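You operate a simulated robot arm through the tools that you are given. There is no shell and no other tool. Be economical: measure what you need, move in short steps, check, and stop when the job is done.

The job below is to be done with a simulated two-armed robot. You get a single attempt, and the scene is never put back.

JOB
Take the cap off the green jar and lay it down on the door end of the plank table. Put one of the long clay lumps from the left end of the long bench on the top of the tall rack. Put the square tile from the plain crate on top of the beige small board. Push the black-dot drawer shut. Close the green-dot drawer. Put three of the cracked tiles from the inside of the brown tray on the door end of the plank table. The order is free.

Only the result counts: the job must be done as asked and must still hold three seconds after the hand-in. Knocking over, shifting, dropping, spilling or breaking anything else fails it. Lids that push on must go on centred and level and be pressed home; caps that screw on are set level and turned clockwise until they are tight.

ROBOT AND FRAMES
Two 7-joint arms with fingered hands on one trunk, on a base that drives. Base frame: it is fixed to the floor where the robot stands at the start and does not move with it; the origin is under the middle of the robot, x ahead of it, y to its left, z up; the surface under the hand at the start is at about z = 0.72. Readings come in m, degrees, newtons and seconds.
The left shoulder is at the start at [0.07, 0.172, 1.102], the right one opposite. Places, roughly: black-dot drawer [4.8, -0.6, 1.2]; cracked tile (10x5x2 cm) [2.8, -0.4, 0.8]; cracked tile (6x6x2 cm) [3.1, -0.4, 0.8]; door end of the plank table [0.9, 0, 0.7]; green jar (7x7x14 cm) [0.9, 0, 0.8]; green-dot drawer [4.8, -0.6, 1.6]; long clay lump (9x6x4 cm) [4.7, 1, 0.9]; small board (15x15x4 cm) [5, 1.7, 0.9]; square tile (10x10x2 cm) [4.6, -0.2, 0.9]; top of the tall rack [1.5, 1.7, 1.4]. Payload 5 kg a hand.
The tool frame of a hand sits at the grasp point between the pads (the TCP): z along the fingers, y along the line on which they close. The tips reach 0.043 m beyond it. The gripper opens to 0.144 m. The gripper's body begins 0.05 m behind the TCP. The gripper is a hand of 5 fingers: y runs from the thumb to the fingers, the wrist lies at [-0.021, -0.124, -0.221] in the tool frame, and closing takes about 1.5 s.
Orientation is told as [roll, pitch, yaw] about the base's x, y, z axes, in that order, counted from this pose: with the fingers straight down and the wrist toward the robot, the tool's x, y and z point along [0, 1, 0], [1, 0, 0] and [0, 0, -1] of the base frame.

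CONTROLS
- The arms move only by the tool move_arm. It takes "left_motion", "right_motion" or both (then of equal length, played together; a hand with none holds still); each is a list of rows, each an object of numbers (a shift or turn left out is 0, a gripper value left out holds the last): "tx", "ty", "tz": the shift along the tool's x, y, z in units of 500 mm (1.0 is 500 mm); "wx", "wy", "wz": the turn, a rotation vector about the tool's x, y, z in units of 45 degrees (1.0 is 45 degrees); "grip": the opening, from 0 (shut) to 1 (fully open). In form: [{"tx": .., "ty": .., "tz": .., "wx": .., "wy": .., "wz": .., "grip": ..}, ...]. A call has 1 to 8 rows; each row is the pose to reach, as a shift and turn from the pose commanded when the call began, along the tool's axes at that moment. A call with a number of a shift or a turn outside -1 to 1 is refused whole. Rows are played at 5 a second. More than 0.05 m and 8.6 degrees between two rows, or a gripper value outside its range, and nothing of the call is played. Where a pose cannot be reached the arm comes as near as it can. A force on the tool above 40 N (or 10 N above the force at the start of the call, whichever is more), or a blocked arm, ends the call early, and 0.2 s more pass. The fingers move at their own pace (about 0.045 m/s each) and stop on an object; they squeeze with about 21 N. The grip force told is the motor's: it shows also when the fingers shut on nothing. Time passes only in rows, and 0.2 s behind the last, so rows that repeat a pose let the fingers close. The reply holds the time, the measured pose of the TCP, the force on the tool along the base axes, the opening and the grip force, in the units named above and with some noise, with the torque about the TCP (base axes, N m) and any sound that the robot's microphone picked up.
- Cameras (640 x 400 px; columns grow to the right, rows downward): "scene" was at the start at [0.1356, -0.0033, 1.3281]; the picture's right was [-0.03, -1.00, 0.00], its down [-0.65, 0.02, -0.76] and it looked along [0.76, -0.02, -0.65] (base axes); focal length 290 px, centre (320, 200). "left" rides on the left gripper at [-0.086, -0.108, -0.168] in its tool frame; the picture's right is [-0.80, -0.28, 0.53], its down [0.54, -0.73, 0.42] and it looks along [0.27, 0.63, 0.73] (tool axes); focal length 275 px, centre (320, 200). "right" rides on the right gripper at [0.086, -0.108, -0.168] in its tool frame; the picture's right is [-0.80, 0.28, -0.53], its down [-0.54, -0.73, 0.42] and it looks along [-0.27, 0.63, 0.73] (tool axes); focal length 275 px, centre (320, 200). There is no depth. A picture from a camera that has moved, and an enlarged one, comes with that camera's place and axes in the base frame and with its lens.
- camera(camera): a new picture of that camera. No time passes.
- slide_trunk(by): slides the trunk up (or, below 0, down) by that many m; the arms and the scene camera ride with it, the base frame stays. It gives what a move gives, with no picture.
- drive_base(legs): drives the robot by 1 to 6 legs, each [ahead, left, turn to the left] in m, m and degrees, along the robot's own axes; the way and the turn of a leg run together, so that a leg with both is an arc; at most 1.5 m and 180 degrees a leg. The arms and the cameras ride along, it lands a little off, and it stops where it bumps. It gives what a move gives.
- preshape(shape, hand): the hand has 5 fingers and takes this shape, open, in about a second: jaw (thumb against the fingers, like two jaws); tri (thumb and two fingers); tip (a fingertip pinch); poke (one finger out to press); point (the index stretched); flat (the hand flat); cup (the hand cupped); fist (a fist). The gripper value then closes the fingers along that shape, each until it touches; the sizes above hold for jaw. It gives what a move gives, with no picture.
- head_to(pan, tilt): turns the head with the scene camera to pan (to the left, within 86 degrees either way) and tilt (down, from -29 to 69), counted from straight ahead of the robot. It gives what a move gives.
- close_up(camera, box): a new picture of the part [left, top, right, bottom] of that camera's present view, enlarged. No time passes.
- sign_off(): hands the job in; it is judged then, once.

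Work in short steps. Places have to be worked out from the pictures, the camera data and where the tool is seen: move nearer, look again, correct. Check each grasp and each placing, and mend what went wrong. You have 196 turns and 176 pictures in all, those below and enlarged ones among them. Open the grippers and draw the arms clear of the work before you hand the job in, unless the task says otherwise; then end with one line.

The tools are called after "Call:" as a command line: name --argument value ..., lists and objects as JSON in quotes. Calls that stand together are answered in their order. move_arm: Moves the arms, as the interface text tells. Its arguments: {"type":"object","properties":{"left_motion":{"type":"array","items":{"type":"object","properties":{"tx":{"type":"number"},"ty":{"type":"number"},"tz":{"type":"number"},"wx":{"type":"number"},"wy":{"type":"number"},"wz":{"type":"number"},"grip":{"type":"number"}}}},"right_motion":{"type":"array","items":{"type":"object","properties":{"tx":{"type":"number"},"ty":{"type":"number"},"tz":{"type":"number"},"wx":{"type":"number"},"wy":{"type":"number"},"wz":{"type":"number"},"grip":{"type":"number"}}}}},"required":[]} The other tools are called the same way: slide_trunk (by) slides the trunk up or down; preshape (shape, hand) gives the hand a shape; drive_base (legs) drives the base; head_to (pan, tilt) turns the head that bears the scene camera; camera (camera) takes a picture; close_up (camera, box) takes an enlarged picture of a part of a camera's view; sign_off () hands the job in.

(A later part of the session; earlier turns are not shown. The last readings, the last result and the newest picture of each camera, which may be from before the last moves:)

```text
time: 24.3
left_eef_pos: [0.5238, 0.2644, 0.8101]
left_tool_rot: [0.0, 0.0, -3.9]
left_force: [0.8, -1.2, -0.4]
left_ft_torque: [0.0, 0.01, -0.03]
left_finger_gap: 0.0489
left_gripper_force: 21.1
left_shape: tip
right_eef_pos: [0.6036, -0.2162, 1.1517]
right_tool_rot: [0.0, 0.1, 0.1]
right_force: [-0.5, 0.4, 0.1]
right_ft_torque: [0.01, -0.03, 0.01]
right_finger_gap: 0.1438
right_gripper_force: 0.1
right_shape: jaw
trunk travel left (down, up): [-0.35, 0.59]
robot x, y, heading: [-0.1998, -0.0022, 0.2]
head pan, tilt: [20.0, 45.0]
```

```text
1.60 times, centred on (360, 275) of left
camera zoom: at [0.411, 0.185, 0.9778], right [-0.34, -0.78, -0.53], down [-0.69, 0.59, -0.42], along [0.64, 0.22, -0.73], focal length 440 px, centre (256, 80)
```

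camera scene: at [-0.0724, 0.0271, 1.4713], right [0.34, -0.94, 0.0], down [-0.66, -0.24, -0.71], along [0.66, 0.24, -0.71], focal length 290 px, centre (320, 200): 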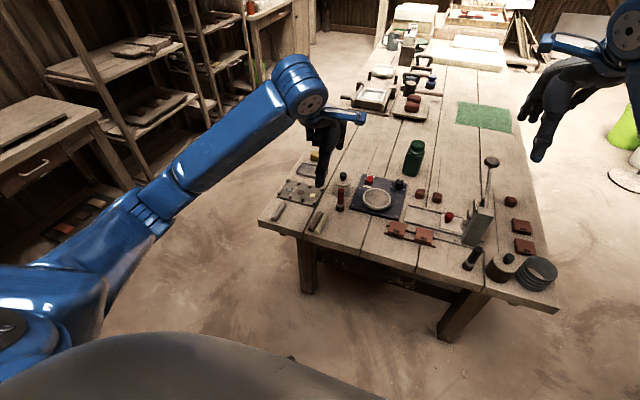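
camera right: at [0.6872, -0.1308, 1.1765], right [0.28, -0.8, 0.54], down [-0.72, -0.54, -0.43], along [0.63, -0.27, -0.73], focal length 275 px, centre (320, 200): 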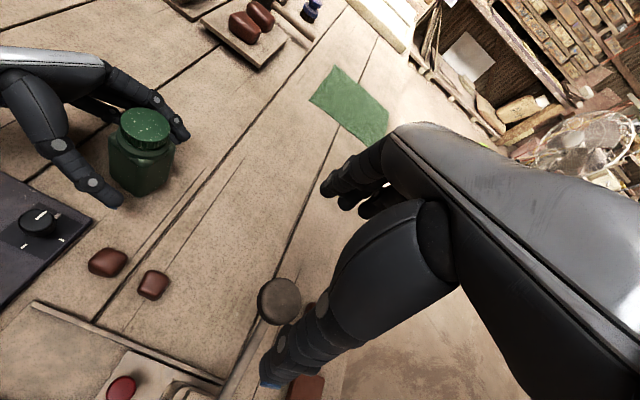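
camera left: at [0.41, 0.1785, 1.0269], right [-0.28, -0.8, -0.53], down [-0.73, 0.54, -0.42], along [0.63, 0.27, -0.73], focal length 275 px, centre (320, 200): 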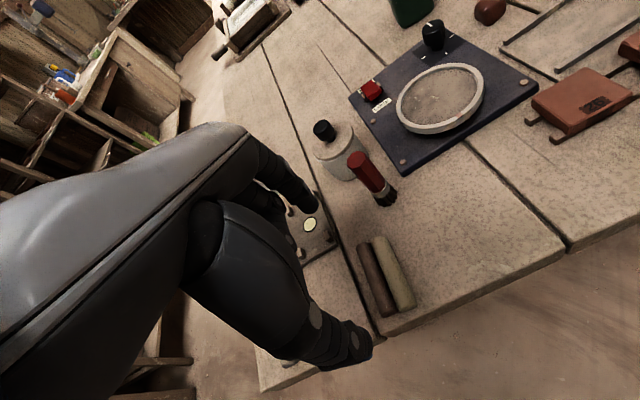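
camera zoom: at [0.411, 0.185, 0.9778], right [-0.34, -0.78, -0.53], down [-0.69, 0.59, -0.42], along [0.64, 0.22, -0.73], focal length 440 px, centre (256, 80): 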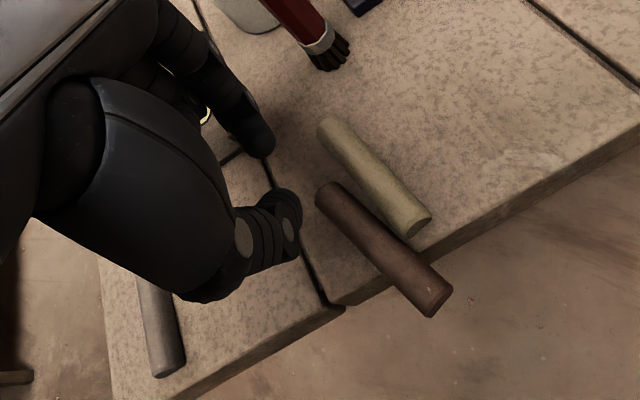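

The rod slipped out of the end pinch and now overhangs the table edge, at about [0.481, 0.237], turned 15°. Its near half is free on both sides, so I will pinch it across; first I rise and turn the hand by about -70°.

Call:
move_arm --left_motion '[{"tz": -0.06, "wz": 0.1, "grip": 0.4}, {"tz": -0.12, "wz": 0.28}, {"tz": -0.16, "wz": 0.46}, {"tz": -0.16, "wz": 0.64}, {"tz": -0.16, "wz": 0.82}, {"tz": -0.16, "wz": 1.0}]'

Call:
move_arm --left_motion '[{"wz": 0.15}, {"wz": 0.3}, {"wz": 0.45}, {"wz": 0.58}]'

Call:
camera --camera "left"

Call:
close_up --camera "scene" --box '[240, 150, 400, 250]'

```text
time: 25.7
left_eef_pos: [0.5255, 0.265, 0.8907]
left_tool_rot: [0.0, -0.1, -49.0]
left_force: [-0.6, -0.1, -0.1]
left_ft_torque: [-0.02, 0.01, 0.01]
left_finger_gap: 0.0571
left_gripper_force: 0.0
left_shape: tip
right_eef_pos: [0.6048, -0.2172, 1.1514]
right_tool_rot: [0.0, 0.1, 0.0]
right_force: [0.5, 0.6, 0.3]
right_ft_torque: [0.02, 0.03, 0.02]
right_finger_gap: 0.1436
right_gripper_force: 0.2
right_shape: jaw
trunk travel left (down, up): [-0.35, 0.59]
robot x, y, heading: [-0.197, 0.0004, 0.2]
head pan, tilt: [20.0, 45.0]
```

```text
time: 26.7
left_eef_pos: [0.5245, 0.2651, 0.8912]
left_tool_rot: [0.0, -0.1, -75.1]
left_force: [0.3, -0.1, -0.6]
left_ft_torque: [0.03, 0.01, 0.04]
left_finger_gap: 0.0573
left_gripper_force: 0.0
left_shape: tip
right_eef_pos: [0.6047, -0.2163, 1.1512]
right_tool_rot: [-0.1, 0.0, 0.0]
right_force: [-0.4, 0.2, -0.1]
right_ft_torque: [-0.01, -0.01, 0.01]
right_finger_gap: 0.1437
right_gripper_force: 0.0
right_shape: jaw
trunk travel left (down, up): [-0.35, 0.59]
robot x, y, heading: [-0.1978, 0.0009, 0.1]
head pan, tilt: [20.0, 45.0]
```

```text
140 pictures are left
camera left: at [0.4145, 0.3464, 1.059], right [-0.84, 0.07, -0.53], down [0.34, 0.84, -0.42], along [0.42, -0.54, -0.73], focal length 275 px, centre (320, 200)
```

left: 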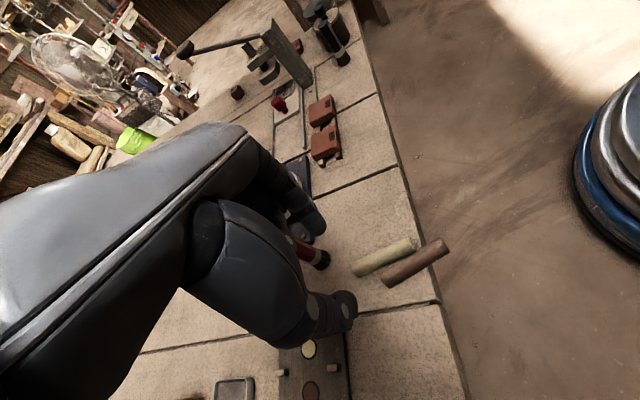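

```text
4.00 times, centred on (320, 200) of scene
camera zoom: at [-0.0718, 0.0268, 1.4713], right [0.34, -0.94, 0.0], down [-0.66, -0.24, -0.71], along [0.66, 0.24, -0.71], focal length 1162 px, centre (320, 200)
```

zoom: 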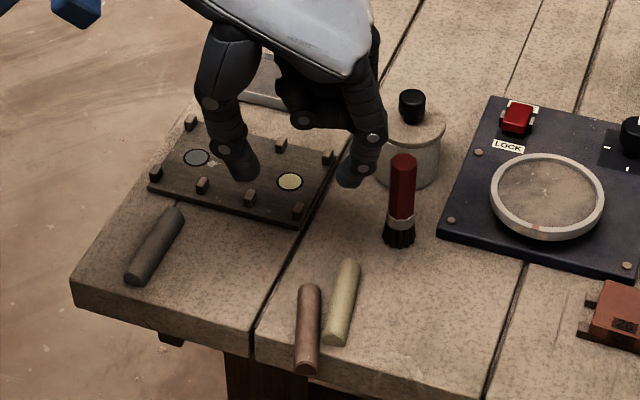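

The brown rod now runs from [0.440, 0.228] to [0.516, 0.251]. I move above its near part at [0.452, 0.232], stopping at z ≈ 0.81 to look.

Call:
move_arm --left_motion '[{"tx": -0.05, "ty": 0.009, "tz": 0.05, "grip": 0.3}, {"tx": -0.1, "ty": 0.018, "tz": 0.1}, {"tx": -0.157, "ty": 0.027, "tz": 0.16}]'

Call:
close_up --camera "left" --box '[260, 200, 500, 350]'

Call:
close_up --camera "scene" --box '[270, 170, 366, 230]'

```text
time: 27.5
left_eef_pos: [0.45, 0.2307, 0.8113]
left_tool_rot: [0.0, -0.2, -74.9]
left_force: [0.6, 1.0, 0.8]
left_ft_torque: [-0.06, 0.04, 0.0]
left_finger_gap: 0.0438
left_gripper_force: 0.1
left_shape: tip
right_eef_pos: [0.6042, -0.2165, 1.1517]
right_tool_rot: [-0.1, -0.1, 0.2]
right_force: [0.0, 0.7, 0.3]
right_ft_torque: [-0.02, 0.01, 0.01]
right_finger_gap: 0.1438
right_gripper_force: 0.0
right_shape: jaw
trunk travel left (down, up): [-0.35, 0.59]
robot x, y, heading: [-0.1962, -0.0008, -0.1]
head pan, tilt: [20.0, 45.0]
```

```text
2.67 times, centred on (380, 275) of left
camera zoom: at [0.3389, 0.3121, 0.979], right [-0.84, 0.07, -0.54], down [0.34, 0.84, -0.42], along [0.42, -0.54, -0.73], focal length 734 px, centre (160, 0)
```

zoom: 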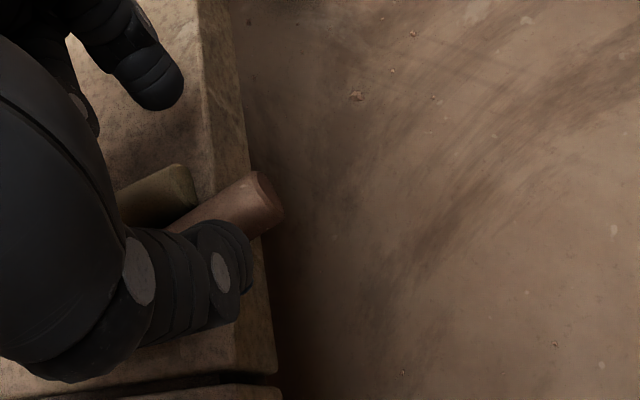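

```text
6.67 times, centred on (318, 200) of scene
camera zoom: at [-0.0729, 0.0273, 1.4715], right [0.34, -0.94, 0.0], down [-0.66, -0.24, -0.71], along [0.66, 0.24, -0.71], focal length 1936 px, centre (333, 200)
```

zoom: 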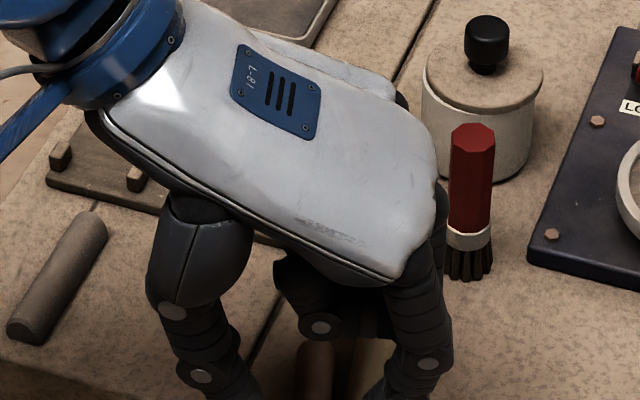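

The rod end is at about [0.444, 0.231] and the yellow's end at 0.473; I move 9 mm inward, go down and close.

Call:
move_arm --left_motion '[{"tx": 0.018, "tz": 0.02}, {"tx": 0.018, "tz": 0.05}, {"tx": 0.018, "tz": 0.078}, {"tx": 0.018, "tz": 0.078, "grip": 0.05}, {"tx": 0.018, "tz": 0.078}, {"tx": 0.018, "tz": 0.078}]'

Call:
close_up --camera "left" --box '[260, 200, 500, 350]'

```text
time: 28.9
left_eef_pos: [0.4597, 0.2341, 0.7713]
left_tool_rot: [0.0, 0.0, -75.0]
left_force: [0.9, -0.4, 0.6]
left_ft_torque: [0.0, 0.0, 0.0]
left_finger_gap: 0.0074
left_gripper_force: 0.1
left_shape: tip
right_eef_pos: [0.6036, -0.2166, 1.1498]
right_tool_rot: [0.0, 0.0, 0.2]
right_force: [-0.3, -0.2, 0.1]
right_ft_torque: [-0.01, -0.01, 0.01]
right_finger_gap: 0.1437
right_gripper_force: 0.0
right_shape: jaw
trunk travel left (down, up): [-0.35, 0.59]
robot x, y, heading: [-0.2012, -0.001, 0.3]
head pan, tilt: [20.0, 45.0]
```

```text
2.67 times, centred on (380, 275) of left
camera zoom: at [0.3492, 0.3149, 0.9396], right [-0.84, 0.07, -0.53], down [0.34, 0.84, -0.42], along [0.42, -0.54, -0.73], focal length 734 px, centre (160, 0)
```

zoom: 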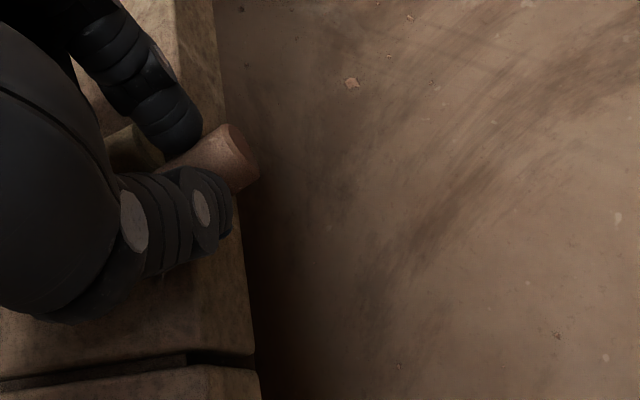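

The fingers closed above the rod: the pinch tips reach less far than in jaw. I reopen, and go 14 mm lower watching the force.

Call:
move_arm --left_motion '[{"grip": 0.3}, {"grip": 0.3}, {"grip": 0.3}, {"tz": 0.01}, {"tz": 0.02}, {"tz": 0.028}]'

Call:
close_up --camera "left" --box '[260, 200, 500, 350]'

```text
time: 30.3
left_eef_pos: [0.461, 0.2317, 0.7632]
left_tool_rot: [0.3, -0.3, -75.0]
left_force: [-1.5, -2.3, 25.6]
left_ft_torque: [-0.96, -0.14, -0.07]
left_finger_gap: 0.0445
left_gripper_force: 0.0
left_shape: tip
right_eef_pos: [0.6024, -0.2176, 1.1525]
right_tool_rot: [0.0, -0.2, 0.1]
right_force: [-0.4, -0.2, 0.3]
right_ft_torque: [0.01, 0.0, 0.04]
right_finger_gap: 0.1436
right_gripper_force: 0.1
right_shape: jaw
trunk travel left (down, up): [-0.35, 0.59]
robot x, y, heading: [-0.1989, -0.002, 0.2]
head pan, tilt: [20.0, 45.0]
```

```text
2.67 times, centred on (380, 275) of left
camera zoom: at [0.3494, 0.3137, 0.93], right [-0.84, 0.07, -0.54], down [0.34, 0.84, -0.42], along [0.42, -0.54, -0.73], focal length 734 px, centre (160, 0)
```

zoom: 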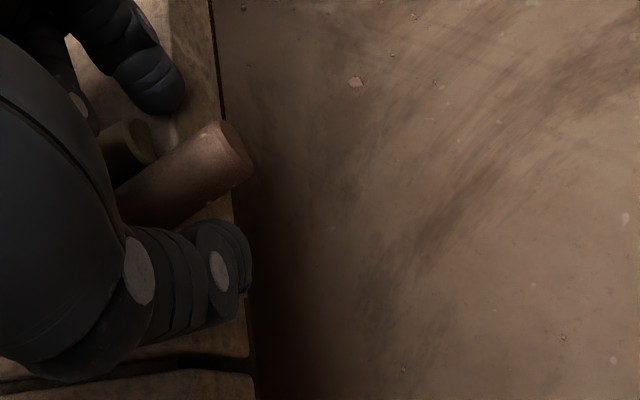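

The tips touch the table at TCP z ≈ 0.763. I lift 3 mm and close again on the rod.

Call:
move_arm --left_motion '[{"tz": -0.018}, {"tz": -0.018, "grip": 0.05}, {"tz": -0.018}, {"tz": -0.018}, {"tz": -0.018}]'

Call:
close_up --camera "left" --box '[260, 200, 500, 350]'

```text
time: 31.5
left_eef_pos: [0.4592, 0.2341, 0.7681]
left_tool_rot: [0.1, 0.0, -75.0]
left_force: [-0.8, -0.5, -0.5]
left_ft_torque: [0.01, 0.01, 0.0]
left_finger_gap: 0.0096
left_gripper_force: 20.9
left_shape: tip
right_eef_pos: [0.6041, -0.2173, 1.1518]
right_tool_rot: [0.0, 0.0, 0.0]
right_force: [1.1, 0.3, -0.5]
right_ft_torque: [0.01, -0.03, 0.0]
right_finger_gap: 0.1435
right_gripper_force: 0.0
right_shape: jaw
trunk travel left (down, up): [-0.35, 0.59]
robot x, y, heading: [-0.2004, -0.003, -0.1]
head pan, tilt: [20.0, 45.0]
```

```text
2.67 times, centred on (380, 275) of left
camera zoom: at [0.3495, 0.3149, 0.9358], right [-0.84, 0.07, -0.53], down [0.34, 0.84, -0.42], along [0.42, -0.54, -0.73], focal length 734 px, centre (160, 0)
```

zoom: 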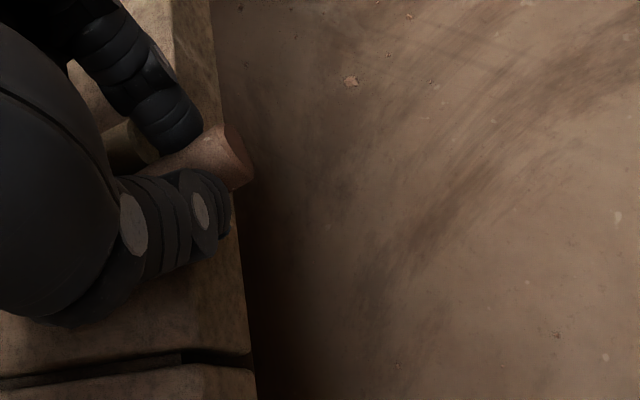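

It grips now (21 N). I lift 3 cm and check that the rod comes along.

Call:
move_arm --left_motion '[{"tz": -0.03}, {"tz": -0.06}, {"tz": -0.06}]'

Call:
camera --camera "left"

Call:
close_up --camera "scene" --box '[270, 180, 366, 240]'

```text
time: 32.3
left_eef_pos: [0.4604, 0.2347, 0.7971]
left_tool_rot: [-0.2, 0.1, -75.0]
left_force: [-0.1, 0.5, -1.6]
left_ft_torque: [0.01, 0.04, 0.03]
left_finger_gap: 0.0097
left_gripper_force: 21.2
left_shape: tip
right_eef_pos: [0.6039, -0.2169, 1.1505]
right_tool_rot: [0.0, 0.0, 0.1]
right_force: [-0.3, -1.1, -0.4]
right_ft_torque: [0.0, 0.01, -0.02]
right_finger_gap: 0.1438
right_gripper_force: 0.2
right_shape: jaw
trunk travel left (down, up): [-0.35, 0.59]
robot x, y, heading: [-0.2003, -0.002, -0.0]
head pan, tilt: [20.0, 45.0]
```

```text
133 pictures are left
camera left: at [0.3508, 0.3149, 0.9652], right [-0.84, 0.07, -0.53], down [0.34, 0.84, -0.42], along [0.42, -0.54, -0.73], focal length 275 px, centre (320, 200)
```

left: 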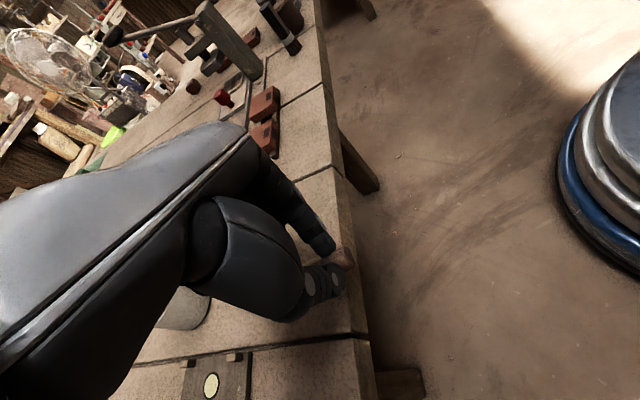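

```text
6.67 times, centred on (318, 210) of scene
camera zoom: at [-0.0721, 0.0271, 1.4713], right [0.34, -0.94, 0.0], down [-0.66, -0.24, -0.71], along [0.66, 0.24, -0.71], focal length 1936 px, centre (333, 133)
```

zoom: 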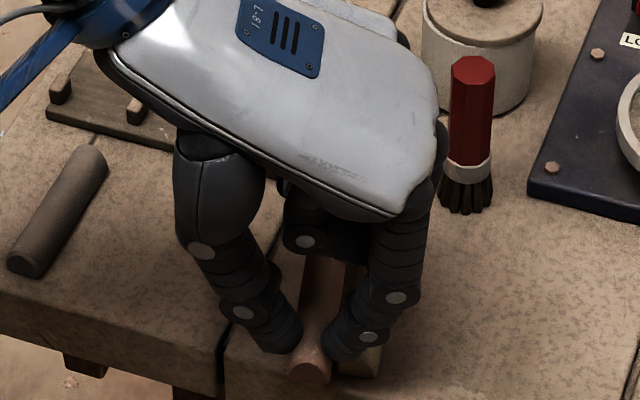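

The rod is held. I carry it, turning it straight, above its old place between grey and tray (rod axis y = 0.353).

Call:
move_arm --left_motion '[{"tz": -0.06}, {"tx": 0.03, "ty": -0.05, "tz": -0.06, "wz": 0.1}, {"tx": 0.06, "ty": -0.1, "tz": -0.06, "wz": 0.2}, {"tx": 0.1, "ty": -0.155, "tz": -0.06, "wz": 0.3}, {"tx": 0.132, "ty": -0.2096, "tz": -0.06, "wz": 0.38}, {"tx": 0.132, "ty": -0.2096, "tz": -0.02, "wz": 0.38}]'

Call:
camera --camera "left"

Call:
close_up --camera "scene" --box '[240, 160, 352, 230]'

```text
time: 33.7
left_eef_pos: [0.499, 0.3519, 0.807]
left_tool_rot: [0.1, 0.0, -92.2]
left_force: [0.5, -0.7, -1.1]
left_ft_torque: [0.01, -0.01, -0.03]
left_finger_gap: 0.0095
left_gripper_force: 21.1
left_shape: tip
right_eef_pos: [0.6048, -0.2165, 1.1512]
right_tool_rot: [-0.1, 0.0, 0.1]
right_force: [0.6, 0.5, -0.7]
right_ft_torque: [0.03, 0.04, -0.02]
right_finger_gap: 0.1436
right_gripper_force: 0.2
right_shape: jaw
trunk travel left (down, up): [-0.35, 0.59]
robot x, y, heading: [-0.1998, -0.0001, 0.0]
head pan, tilt: [20.0, 45.0]
```

```text
131 pictures are left
camera left: at [0.4174, 0.4626, 0.9748], right [-0.79, 0.31, -0.53], down [0.57, 0.7, -0.42], along [0.24, -0.64, -0.73], focal length 275 px, centre (320, 200)
```

left: 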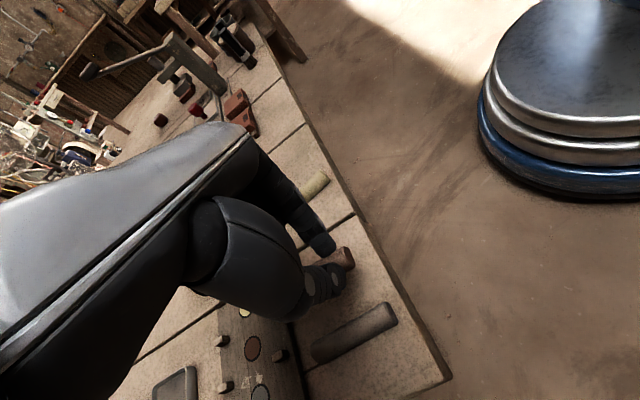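

```text
5.71 times, centred on (296, 195) of scene
camera zoom: at [-0.0718, 0.0268, 1.4713], right [0.34, -0.94, 0.0], down [-0.66, -0.24, -0.71], along [0.66, 0.24, -0.71], focal length 1659 px, centre (457, 229)
```

zoom: 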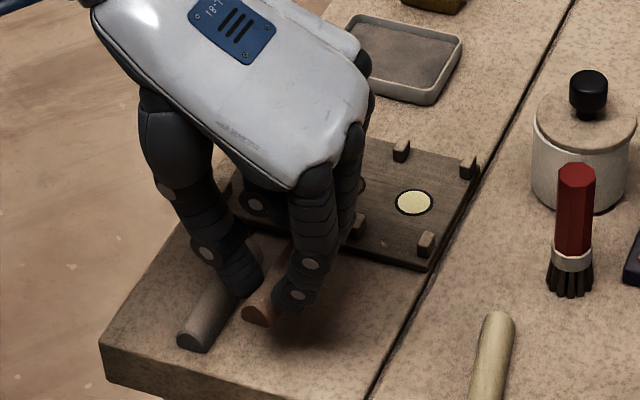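

The rod is over its old place with its near end at x ≈ 0.477. I lower it, open just a little (grey is close), and rise.

Call:
move_arm --left_motion '[{"tz": 0.03}, {"tz": 0.06}, {"tz": 0.077}, {"tz": 0.077, "grip": 0.18}, {"tz": 0.077, "grip": 0.18}, {"tz": 0.077, "grip": 0.18}, {"tz": 0.02, "grip": 0.18}, {"tz": -0.06, "grip": 0.18}]'

Call:
camera --camera "left"

Call:
close_up --camera "scene" --box '[240, 160, 352, 230]'

```text
time: 35.5
left_eef_pos: [0.4977, 0.3527, 0.8375]
left_tool_rot: [0.0, 0.0, -92.3]
left_force: [-0.1, -0.1, 0.3]
left_ft_torque: [0.01, -0.05, 0.07]
left_finger_gap: 0.0255
left_gripper_force: 0.0
left_shape: tip
right_eef_pos: [0.6035, -0.2174, 1.1504]
right_tool_rot: [0.0, 0.0, 0.2]
right_force: [-0.3, -0.2, -0.7]
right_ft_torque: [0.03, -0.06, -0.01]
right_finger_gap: 0.1439
right_gripper_force: 0.2
right_shape: jaw
trunk travel left (down, up): [-0.35, 0.59]
robot x, y, heading: [-0.2045, 0.0013, 0.3]
head pan, tilt: [20.0, 45.0]
```

```text
129 pictures are left
camera left: at [0.4162, 0.4635, 1.0053], right [-0.79, 0.31, -0.53], down [0.57, 0.71, -0.42], along [0.24, -0.64, -0.73], focal length 275 px, centre (320, 200)
```

left: 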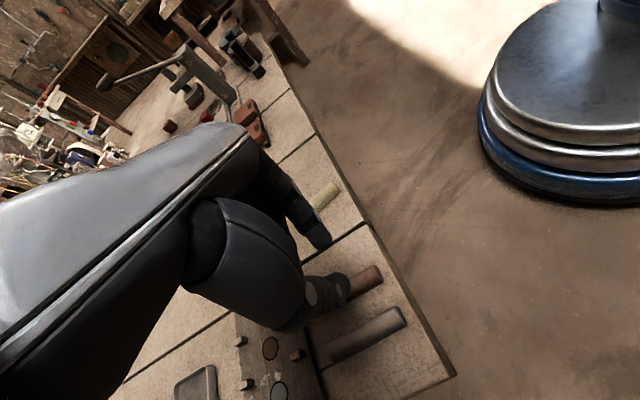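

```text
5.71 times, centred on (296, 195) of scene
camera zoom: at [-0.0729, 0.0266, 1.4713], right [0.34, -0.94, 0.0], down [-0.66, -0.24, -0.71], along [0.66, 0.24, -0.71], focal length 1659 px, centre (457, 229)
```

zoom: 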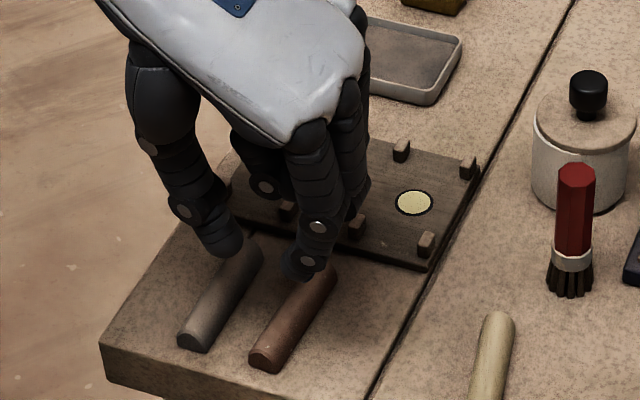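

The brown rod is back beside the grey one. Next is the yellow rod, about [0.471, 0.212] to [0.550, 0.228]; I move above its near part.

Call:
move_arm --left_motion '[{"tx": 0, "ty": 0.08, "wz": -0.1, "grip": 0.3}, {"tx": -0.003, "ty": 0.17, "wz": -0.2}, {"tx": -0.007, "ty": 0.274, "wz": -0.31}, {"tx": -0.007, "ty": 0.274, "tz": 0.03, "wz": -0.31}]'

Call:
camera --camera "left"

Call:
close_up --camera "scene" --box '[270, 180, 366, 240]'

```text
refused: row 3 steps farther than a row can; nothing moved
```

```text
127 pictures are left
camera left: at [0.4162, 0.4635, 1.0053], right [-0.79, 0.31, -0.53], down [0.57, 0.71, -0.42], along [0.24, -0.64, -0.73], focal length 275 px, centre (320, 200)
```

left: 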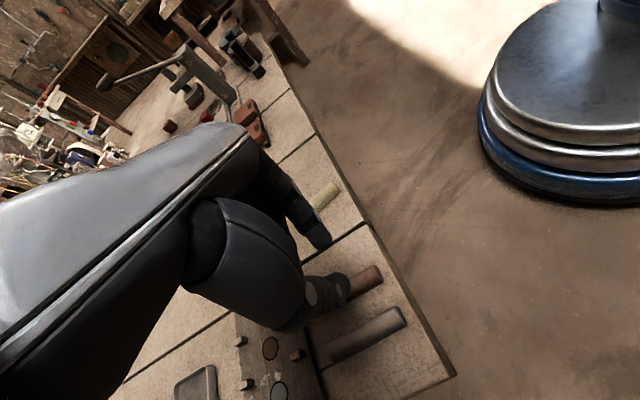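

```text
6.67 times, centred on (318, 210) of scene
camera zoom: at [-0.0729, 0.0266, 1.4713], right [0.34, -0.94, 0.0], down [-0.66, -0.24, -0.71], along [0.66, 0.24, -0.71], focal length 1936 px, centre (333, 133)
```

zoom: 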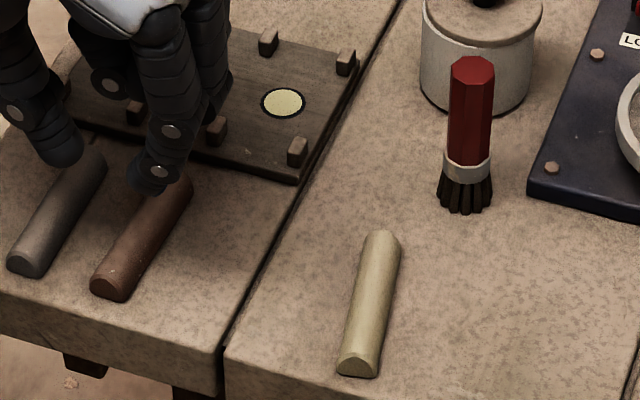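

One step was too long; I repeat it in smaller steps, with the rod re-measured (near end [0.470, 0.213]).

Call:
move_arm --left_motion '[{"tx": 0, "ty": 0.07, "wz": -0.1, "grip": 0.3}, {"tx": -0.003, "ty": 0.14, "wz": -0.2}, {"tx": -0.007, "ty": 0.21, "wz": -0.31}, {"tx": -0.007, "ty": 0.27, "tz": 0.03, "wz": -0.31}]'

Call:
camera --camera "left"

Call:
close_up --camera "scene" --box '[270, 180, 366, 240]'

```text
time: 36.5
left_eef_pos: [0.4885, 0.2138, 0.8226]
left_tool_rot: [0.0, 0.1, -78.1]
left_force: [-0.3, -0.8, 1.0]
left_ft_torque: [0.03, 0.03, 0.02]
left_finger_gap: 0.0425
left_gripper_force: 0.0
left_shape: tip
right_eef_pos: [0.6051, -0.2171, 1.1513]
right_tool_rot: [0.1, 0.1, 0.1]
right_force: [0.5, 0.3, -0.8]
right_ft_torque: [0.03, 0.02, -0.03]
right_finger_gap: 0.1436
right_gripper_force: 0.1
right_shape: jaw
trunk travel left (down, up): [-0.35, 0.59]
robot x, y, heading: [-0.2006, -0.0031, 0.1]
head pan, tilt: [20.0, 45.0]
```

```text
125 pictures are left
camera left: at [0.3823, 0.302, 0.9896], right [-0.84, 0.11, -0.53], down [0.38, 0.82, -0.42], along [0.39, -0.56, -0.73], focal length 275 px, centre (320, 200)
```

left: 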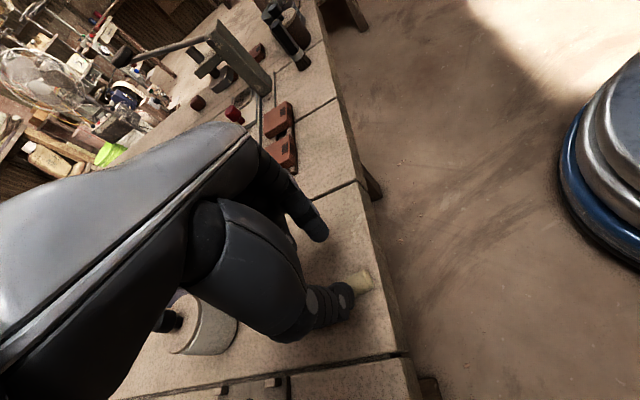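

```text
6.67 times, centred on (318, 210) of scene
camera zoom: at [-0.0715, 0.026, 1.4713], right [0.34, -0.94, 0.0], down [-0.66, -0.24, -0.71], along [0.66, 0.24, -0.71], focal length 1936 px, centre (333, 133)
```

zoom: 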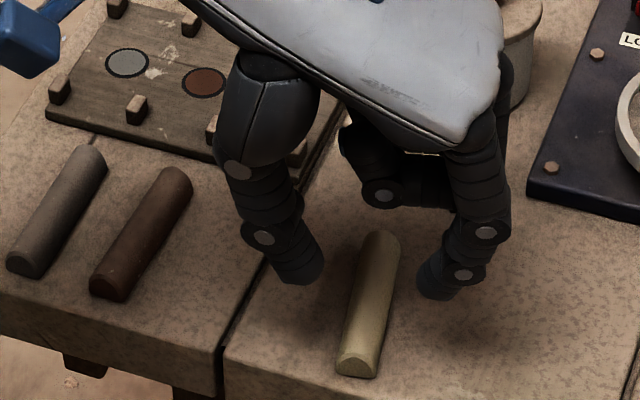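

The pinch straddles the yellow rod; with a 4 mm correction I go down and close.

Call:
move_arm --left_motion '[{"ty": -0.008, "tz": 0.04}, {"ty": -0.008, "tz": 0.08}, {"ty": -0.008, "tz": 0.109}, {"ty": -0.008, "tz": 0.109, "grip": 0.05}, {"ty": -0.008, "tz": 0.109}, {"ty": -0.008, "tz": 0.109}, {"ty": -0.008, "tz": 0.109}]'

Call:
move_arm --left_motion '[{"tz": -0.03}, {"tz": -0.07}, {"tz": -0.12}, {"tz": -0.12}]'

Call:
close_up --camera "scene" --box '[270, 180, 366, 240]'

```text
time: 38.1
left_eef_pos: [0.4882, 0.2199, 0.7682]
left_tool_rot: [0.0, 0.0, -78.2]
left_force: [0.4, 0.1, -0.2]
left_ft_torque: [-0.01, -0.03, 0.0]
left_finger_gap: 0.0102
left_gripper_force: 21.3
left_shape: tip
right_eef_pos: [0.6057, -0.2166, 1.1519]
right_tool_rot: [0.1, 0.0, 0.2]
right_force: [-0.3, -0.2, -0.4]
right_ft_torque: [0.03, 0.03, -0.01]
right_finger_gap: 0.1437
right_gripper_force: 0.1
right_shape: jaw
trunk travel left (down, up): [-0.35, 0.59]
robot x, y, heading: [-0.2003, 0.0036, -0.0]
head pan, tilt: [20.0, 45.0]
```

```text
time: 39.1
left_eef_pos: [0.4861, 0.2206, 0.8264]
left_tool_rot: [-0.2, 0.1, -78.3]
left_force: [0.2, 0.4, -0.4]
left_ft_torque: [-0.03, -0.01, 0.01]
left_finger_gap: 0.0105
left_gripper_force: 20.6
left_shape: tip
right_eef_pos: [0.6052, -0.2161, 1.1512]
right_tool_rot: [0.0, 0.0, 0.1]
right_force: [-0.3, 0.8, -0.7]
right_ft_torque: [-0.02, -0.02, -0.02]
right_finger_gap: 0.1438
right_gripper_force: 0.0
right_shape: jaw
trunk travel left (down, up): [-0.35, 0.59]
robot x, y, heading: [-0.1994, 0.0031, 0.3]
head pan, tilt: [20.0, 45.0]
```

```text
6.67 times, centred on (318, 210) of scene
camera zoom: at [-0.0719, 0.0272, 1.4713], right [0.34, -0.94, 0.0], down [-0.66, -0.24, -0.71], along [0.66, 0.24, -0.71], focal length 1936 px, centre (333, 133)
```

zoom: 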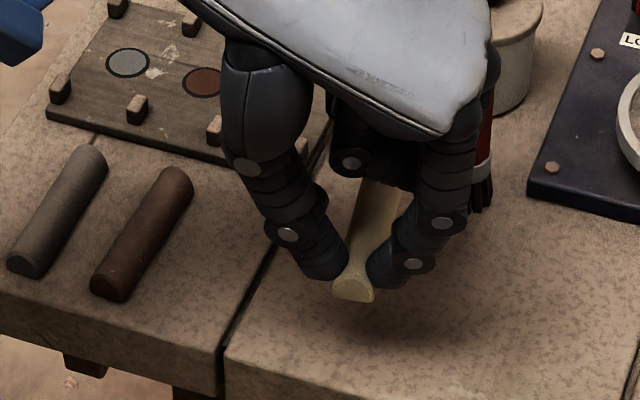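

The yellow rod is held. I carry it to its old place at y ≈ 0.307, straighten, lower, release and rise.

Call:
move_arm --left_motion '[{"tx": 0.018, "ty": -0.055, "wz": 0.1}, {"tx": 0.036, "ty": -0.11, "wz": 0.2}, {"tx": 0.053, "ty": -0.166, "wz": 0.28}, {"tx": 0.053, "ty": -0.166, "tz": 0.06, "wz": 0.28}, {"tx": 0.053, "ty": -0.166, "tz": 0.118, "wz": 0.28}, {"tx": 0.053, "ty": -0.166, "tz": 0.118, "wz": 0.28}]'

Call:
move_arm --left_motion '[{"grip": 0.18}, {"grip": 0.18}, {"grip": 0.18}, {"tz": -0.06}, {"tz": -0.15}, {"tz": -0.24}, {"tz": -0.33}]'

Call:
close_up --camera "scene" --box '[240, 160, 352, 230]'

```text
time: 40.5
left_eef_pos: [0.4972, 0.3075, 0.768]
left_tool_rot: [0.0, 0.0, -90.9]
left_force: [0.3, 0.8, 2.4]
left_ft_torque: [0.02, 0.0, 0.02]
left_finger_gap: 0.01
left_gripper_force: 21.1
left_shape: tip
right_eef_pos: [0.6047, -0.2159, 1.1502]
right_tool_rot: [0.0, 0.0, 0.1]
right_force: [0.7, 0.0, 0.3]
right_ft_torque: [0.01, 0.0, -0.01]
right_finger_gap: 0.1439
right_gripper_force: 0.0
right_shape: jaw
trunk travel left (down, up): [-0.35, 0.59]
robot x, y, heading: [-0.1982, -0.0004, 0.2]
head pan, tilt: [20.0, 45.0]
```

```text
time: 42.1
left_eef_pos: [0.4956, 0.3066, 0.9336]
left_tool_rot: [0.0, 0.0, -90.8]
left_force: [-1.0, -0.2, 0.2]
left_ft_torque: [0.03, -0.05, -0.03]
left_finger_gap: 0.0256
left_gripper_force: 0.0
left_shape: tip
right_eef_pos: [0.6031, -0.218, 1.1508]
right_tool_rot: [-0.1, 0.0, 0.1]
right_force: [0.3, -0.9, -1.2]
right_ft_torque: [0.02, -0.05, -0.03]
right_finger_gap: 0.1438
right_gripper_force: 0.0
right_shape: jaw
trunk travel left (down, up): [-0.35, 0.59]
robot x, y, heading: [-0.1995, 0.0013, 0.1]
head pan, tilt: [20.0, 45.0]
```

```text
5.71 times, centred on (296, 195) of scene
camera zoom: at [-0.0729, 0.0263, 1.4713], right [0.34, -0.94, 0.0], down [-0.66, -0.24, -0.71], along [0.66, 0.24, -0.71], focal length 1659 px, centre (457, 229)
```

zoom: 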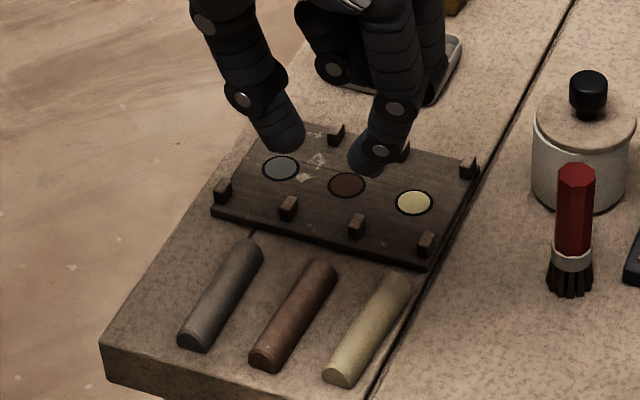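

All three rods lie as they did at the start. Now back to the jar with the trunk kept high: left hand up, back to the jaw shape, then forward 0.2 m.

Call:
move_arm --left_motion '[{"tz": -0.08, "wz": -0.16}, {"tz": -0.16, "wz": -0.32}, {"tz": -0.2, "wz": -0.48}, {"tz": -0.2, "wz": -0.64}, {"tz": -0.2, "wz": -0.82}, {"tz": -0.2, "wz": -1.0}]'

Call:
preshape --hand "left" --shape "jaw"

Call:
drive_base --legs '[[0.2, 0, 0]]'

Call:
move_arm --left_motion '[{"wz": -0.17}, {"wz": -0.34}, {"wz": -0.51}, {"wz": -0.68}, {"wz": -0.85}, {"wz": -1.0}]'

Call:
head_to --pan 5 --tilt 45

Call:
camera --camera "scene"

```text
time: 43.5
left_eef_pos: [0.4966, 0.3075, 1.034]
left_tool_rot: [-0.1, -0.1, -45.7]
left_force: [0.5, -0.3, -0.1]
left_ft_torque: [0.0, 0.03, -0.02]
left_finger_gap: 0.0254
left_gripper_force: 0.1
left_shape: tip
right_eef_pos: [0.6036, -0.2162, 1.151]
right_tool_rot: [0.0, 0.1, 0.0]
right_force: [0.2, -0.2, 0.4]
right_ft_torque: [0.02, 0.0, -0.02]
right_finger_gap: 0.1441
right_gripper_force: 0.1
right_shape: jaw
trunk travel left (down, up): [-0.35, 0.59]
robot x, y, heading: [-0.1978, -0.0022, 0.1]
head pan, tilt: [20.0, 45.0]
```

```text
time: 44.4
left_eef_pos: [0.4976, 0.3083, 1.0335]
left_tool_rot: [0.0, 0.1, -45.8]
left_force: [0.1, -0.6, 0.0]
left_ft_torque: [-0.02, 0.01, 0.0]
left_finger_gap: 0.1437
left_gripper_force: 0.1
left_shape: jaw
right_eef_pos: [0.6044, -0.2161, 1.1509]
right_tool_rot: [0.0, 0.0, 0.2]
right_force: [0.2, -0.5, 0.4]
right_ft_torque: [-0.02, 0.02, 0.0]
right_finger_gap: 0.1439
right_gripper_force: 0.1
right_shape: jaw
trunk travel left (down, up): [-0.35, 0.59]
robot x, y, heading: [-0.202, 0.0027, -0.0]
head pan, tilt: [20.0, 45.0]
```

```text
time: 46.0
left_eef_pos: [0.6958, 0.3087, 1.0328]
left_tool_rot: [0.0, 0.0, -45.7]
left_force: [0.0, 0.1, -0.9]
left_ft_torque: [-0.04, 0.03, -0.02]
left_finger_gap: 0.1438
left_gripper_force: 0.0
left_shape: jaw
right_eef_pos: [0.8038, -0.2144, 1.1512]
right_tool_rot: [0.1, 0.0, 0.2]
right_force: [1.0, 0.8, -0.4]
right_ft_torque: [-0.01, 0.0, 0.01]
right_finger_gap: 0.1436
right_gripper_force: 0.0
right_shape: jaw
trunk travel left (down, up): [-0.35, 0.59]
robot x, y, heading: [-0.002, 0.0003, 0.3]
head pan, tilt: [20.0, 45.0]
```

```text
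time: 47.4
left_eef_pos: [0.6958, 0.3084, 1.0338]
left_tool_rot: [0.0, 0.0, -0.6]
left_force: [-0.8, -0.2, 0.7]
left_ft_torque: [0.0, -0.01, -0.04]
left_finger_gap: 0.1436
left_gripper_force: 0.1
left_shape: jaw
right_eef_pos: [0.8025, -0.2146, 1.1502]
right_tool_rot: [0.0, 0.0, 0.3]
right_force: [0.1, -1.3, -1.0]
right_ft_torque: [-0.01, 0.01, -0.01]
right_finger_gap: 0.1438
right_gripper_force: 0.1
right_shape: jaw
trunk travel left (down, up): [-0.35, 0.59]
robot x, y, heading: [-0.0004, 0.0, 0.4]
head pan, tilt: [20.0, 45.0]
```

```text
time: 48.2
left_eef_pos: [0.6959, 0.309, 1.0347]
left_tool_rot: [0.0, 0.0, -0.7]
left_force: [0.0, -0.1, 0.4]
left_ft_torque: [-0.02, -0.02, -0.02]
left_finger_gap: 0.1437
left_gripper_force: 0.1
left_shape: jaw
right_eef_pos: [0.8032, -0.2137, 1.1525]
right_tool_rot: [0.0, -0.1, 0.2]
right_force: [-0.1, -0.4, 0.6]
right_ft_torque: [-0.02, 0.02, -0.01]
right_finger_gap: 0.1438
right_gripper_force: 0.1
right_shape: jaw
trunk travel left (down, up): [-0.35, 0.59]
robot x, y, heading: [-0.0029, 0.005, 0.4]
head pan, tilt: [5.0, 45.0]
```

```text
121 pictures are left
camera scene: at [0.1312, 0.0072, 1.4713], right [0.09, -1.0, 0.0], down [-0.7, -0.06, -0.71], along [0.7, 0.06, -0.71], focal length 290 px, centre (320, 200)
```

scene: 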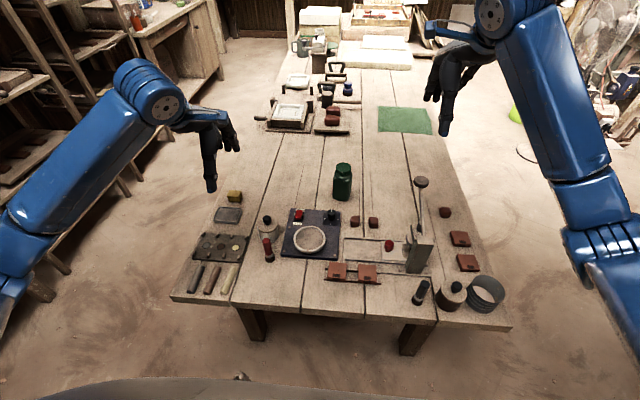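

The table is as before; elbows now hang clear. I bring the left hand towards the jar with roll −42°, then on.

Call:
move_arm --left_motion '[{"tx": -0.03, "ty": 0.061, "tz": 0.038, "wy": -0.155, "grip": 0.8}, {"tx": -0.06, "ty": 0.122, "tz": 0.076, "wy": -0.31}, {"tx": -0.09, "ty": 0.184, "tz": 0.114, "wy": -0.465}, {"tx": -0.12, "ty": 0.245, "tz": 0.152, "wy": -0.62}, {"tx": -0.15, "ty": 0.307, "tz": 0.19, "wy": -0.775}, {"tx": -0.178, "ty": 0.368, "tz": 0.228, "wy": -0.93}]'

Call:
camera --camera "scene"

```text
time: 49.6
left_eef_pos: [0.8793, 0.2194, 0.9175]
left_tool_rot: [-42.1, 0.1, -0.6]
left_force: [0.8, 0.1, 0.7]
left_ft_torque: [0.03, 0.06, -0.07]
left_finger_gap: 0.1157
left_gripper_force: 0.0
left_shape: jaw
right_eef_pos: [0.8035, -0.2141, 1.1497]
right_tool_rot: [0.0, 0.2, 0.1]
right_force: [0.0, -0.4, -0.8]
right_ft_torque: [-0.02, 0.05, 0.01]
right_finger_gap: 0.1439
right_gripper_force: 0.0
right_shape: jaw
trunk travel left (down, up): [-0.35, 0.59]
robot x, y, heading: [0.0, -0.0007, 0.4]
head pan, tilt: [5.0, 45.0]
```

```text
120 pictures are left
camera scene: at [0.1331, 0.0066, 1.4711], right [0.09, -1.0, 0.0], down [-0.71, -0.06, -0.71], along [0.7, 0.06, -0.71], focal length 290 px, centre (320, 200)
```

scene: 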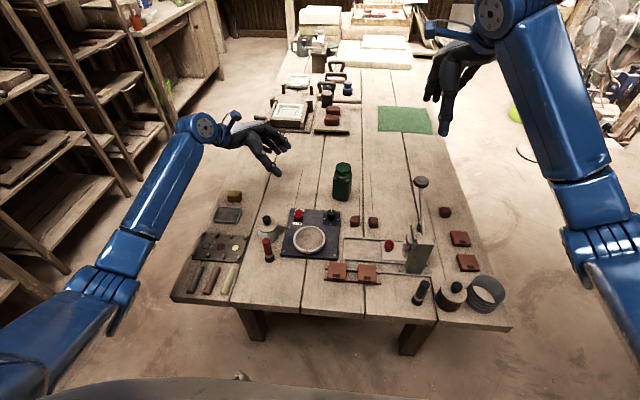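

The elbow hangs just in front of the table edge, about 0.2 m above it. I go on down to the side of the jar and check the reading for any tipping.

Call:
move_arm --left_motion '[{"tx": 0.006, "ty": 0.012, "tz": 0.073, "wy": -0.1}, {"tx": 0.012, "ty": 0.024, "tz": 0.147, "wy": -0.2}, {"tx": 0.018, "ty": 0.036, "tz": 0.22, "wy": -0.3}, {"tx": 0.025, "ty": 0.046, "tz": 0.294, "wy": -0.4}]'

Call:
head_to --pan 30 --tilt 50

Call:
camera --camera "scene"

Call:
camera --camera "left"

```text
time: 50.6
left_eef_pos: [0.9021, 0.1289, 0.8029]
left_tool_rot: [-60.0, 0.0, -0.6]
left_force: [0.0, 1.3, 1.2]
left_ft_torque: [0.0, -0.01, -0.06]
left_finger_gap: 0.1157
left_gripper_force: 0.0
left_shape: jaw
right_eef_pos: [0.8051, -0.2161, 1.15]
right_tool_rot: [0.0, 0.2, 0.3]
right_force: [0.6, 0.7, 0.2]
right_ft_torque: [0.04, 0.03, 0.03]
right_finger_gap: 0.1437
right_gripper_force: 0.1
right_shape: jaw
trunk travel left (down, up): [-0.35, 0.59]
robot x, y, heading: [0.0006, 0.005, 0.1]
head pan, tilt: [5.0, 45.0]
```

```text
time: 51.5
left_eef_pos: [0.9, 0.1297, 0.8024]
left_tool_rot: [-59.8, 0.0, -0.7]
left_force: [0.2, -0.2, -0.9]
left_ft_torque: [0.02, 0.01, 0.02]
left_finger_gap: 0.1153
left_gripper_force: 0.1
left_shape: jaw
right_eef_pos: [0.803, -0.2139, 1.1523]
right_tool_rot: [-0.1, 0.0, 0.2]
right_force: [0.0, 0.1, 0.6]
right_ft_torque: [-0.01, 0.06, 0.0]
right_finger_gap: 0.1434
right_gripper_force: 0.0
right_shape: jaw
trunk travel left (down, up): [-0.35, 0.59]
robot x, y, heading: [-0.003, -0.0016, 0.4]
head pan, tilt: [30.0, 50.0]
```

```text
119 pictures are left
camera scene: at [0.1169, 0.0382, 1.4644], right [0.5, -0.86, 0.0], down [-0.66, -0.38, -0.64], along [0.56, 0.32, -0.77], focal length 290 px, centre (320, 200)
```

scene: 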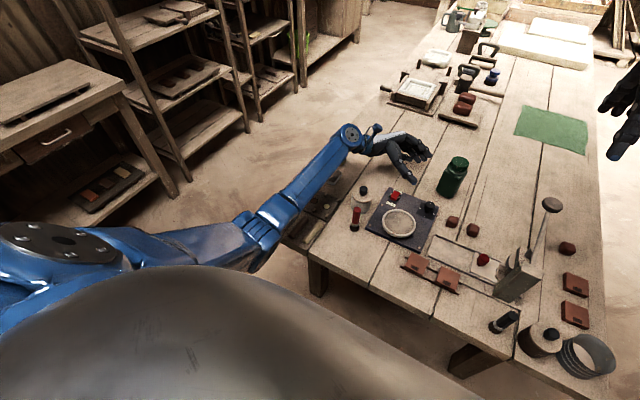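

```text
118 pictures are left
camera left: at [0.7936, 0.2313, 0.9608], right [-0.29, -0.86, 0.42], down [-0.73, -0.08, -0.68], along [0.62, -0.51, -0.6], focal length 275 px, centre (320, 200)
```

left: 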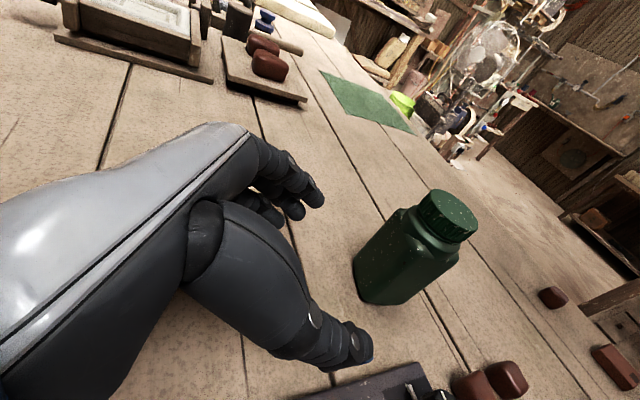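

The elbow is clear at about z = 0.9. I slide in around the jar body.

Call:
move_arm --left_motion '[{"tx": -0.029, "ty": 0.002, "tz": 0.074}, {"tx": -0.058, "ty": 0.004, "tz": 0.148}, {"tx": -0.088, "ty": 0.004, "tz": 0.222}]'

Call:
camera --camera "left"

Call:
close_up --camera "scene" --box '[240, 100, 560, 300]'

```text
time: 52.3
left_eef_pos: [0.9017, 0.0095, 0.7858]
left_tool_rot: [-59.9, -0.1, -0.6]
left_force: [0.5, 1.2, 0.3]
left_ft_torque: [0.01, 0.01, -0.01]
left_finger_gap: 0.1154
left_gripper_force: 0.1
left_shape: jaw
right_eef_pos: [0.8029, -0.2157, 1.1513]
right_tool_rot: [0.0, 0.0, 0.2]
right_force: [0.2, -0.9, 0.4]
right_ft_torque: [0.04, 0.01, 0.0]
right_finger_gap: 0.1437
right_gripper_force: 0.0
right_shape: jaw
trunk travel left (down, up): [-0.35, 0.59]
robot x, y, heading: [0.0017, -0.0003, 0.4]
head pan, tilt: [30.0, 50.0]
```

```text
117 pictures are left
camera left: at [0.7956, 0.1117, 0.9447], right [-0.29, -0.86, 0.42], down [-0.73, -0.08, -0.68], along [0.62, -0.5, -0.6], focal length 275 px, centre (320, 200)
```

left: 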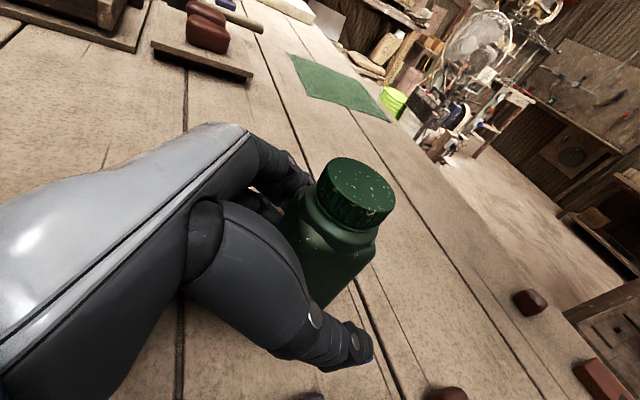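

```text
2.00 times, centred on (400, 200) of scene
camera zoom: at [0.1168, 0.037, 1.4645], right [0.5, -0.86, 0.0], down [-0.66, -0.39, -0.64], along [0.56, 0.32, -0.77], focal length 581 px, centre (160, 200)
```

zoom: 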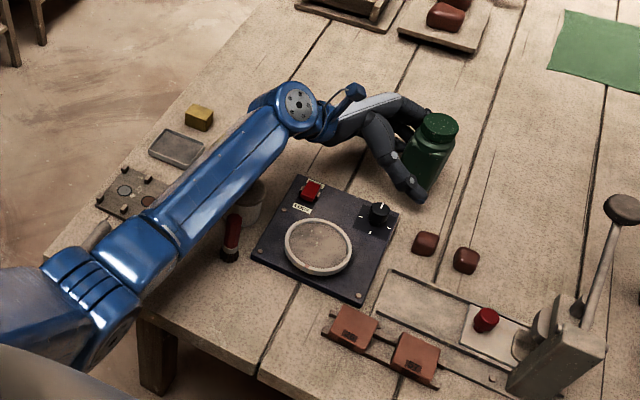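

Everything is free. I close partly to 0.085 m and look at how the jar is centred.

Call:
move_arm --left_motion '[{"grip": 0.59}, {"grip": 0.59}, {"grip": 0.59}]'

Call:
close_up --camera "left" --box '[220, 130, 420, 390]'

Call:
close_up --camera "scene" --box '[400, 130, 512, 200]'

```text
time: 53.1
left_eef_pos: [0.9019, 0.0102, 0.7856]
left_tool_rot: [-59.8, 0.0, -0.7]
left_force: [0.1, 0.3, 0.5]
left_ft_torque: [0.03, 0.03, -0.04]
left_finger_gap: 0.0855
left_gripper_force: 0.2
left_shape: jaw
right_eef_pos: [0.803, -0.2149, 1.1516]
right_tool_rot: [0.0, 0.0, 0.1]
right_force: [-0.4, -0.1, 0.5]
right_ft_torque: [0.0, -0.03, 0.0]
right_finger_gap: 0.1439
right_gripper_force: 0.1
right_shape: jaw
trunk travel left (down, up): [-0.35, 0.59]
robot x, y, heading: [-0.0018, 0.0013, 0.1]
head pan, tilt: [30.0, 50.0]
```

```text
1.54 times, centred on (320, 260) of left
camera zoom: at [0.7956, 0.112, 0.9444], right [-0.29, -0.86, 0.42], down [-0.73, -0.08, -0.68], along [0.62, -0.51, -0.6], focal length 424 px, centre (320, 108)
```

zoom: 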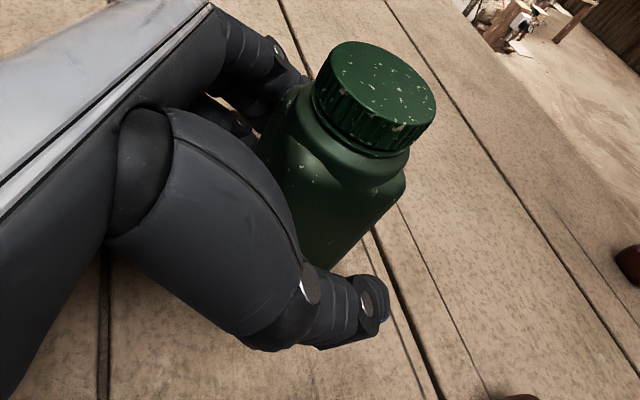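

```text
5.71 times, centred on (456, 165) of scene
camera zoom: at [0.1168, 0.0384, 1.4644], right [0.5, -0.86, 0.0], down [-0.66, -0.39, -0.64], along [0.56, 0.32, -0.77], focal length 1659 px, centre (-457, 400)
```

zoom: 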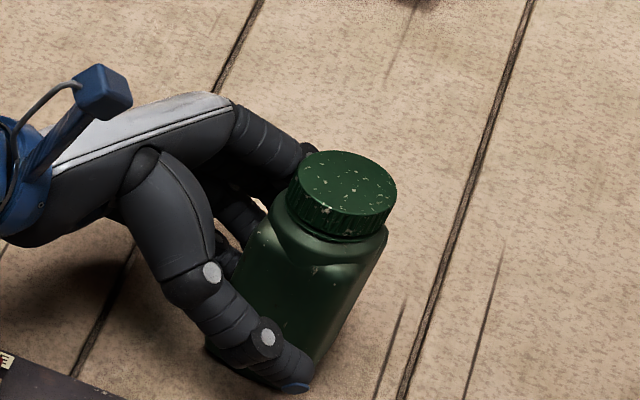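

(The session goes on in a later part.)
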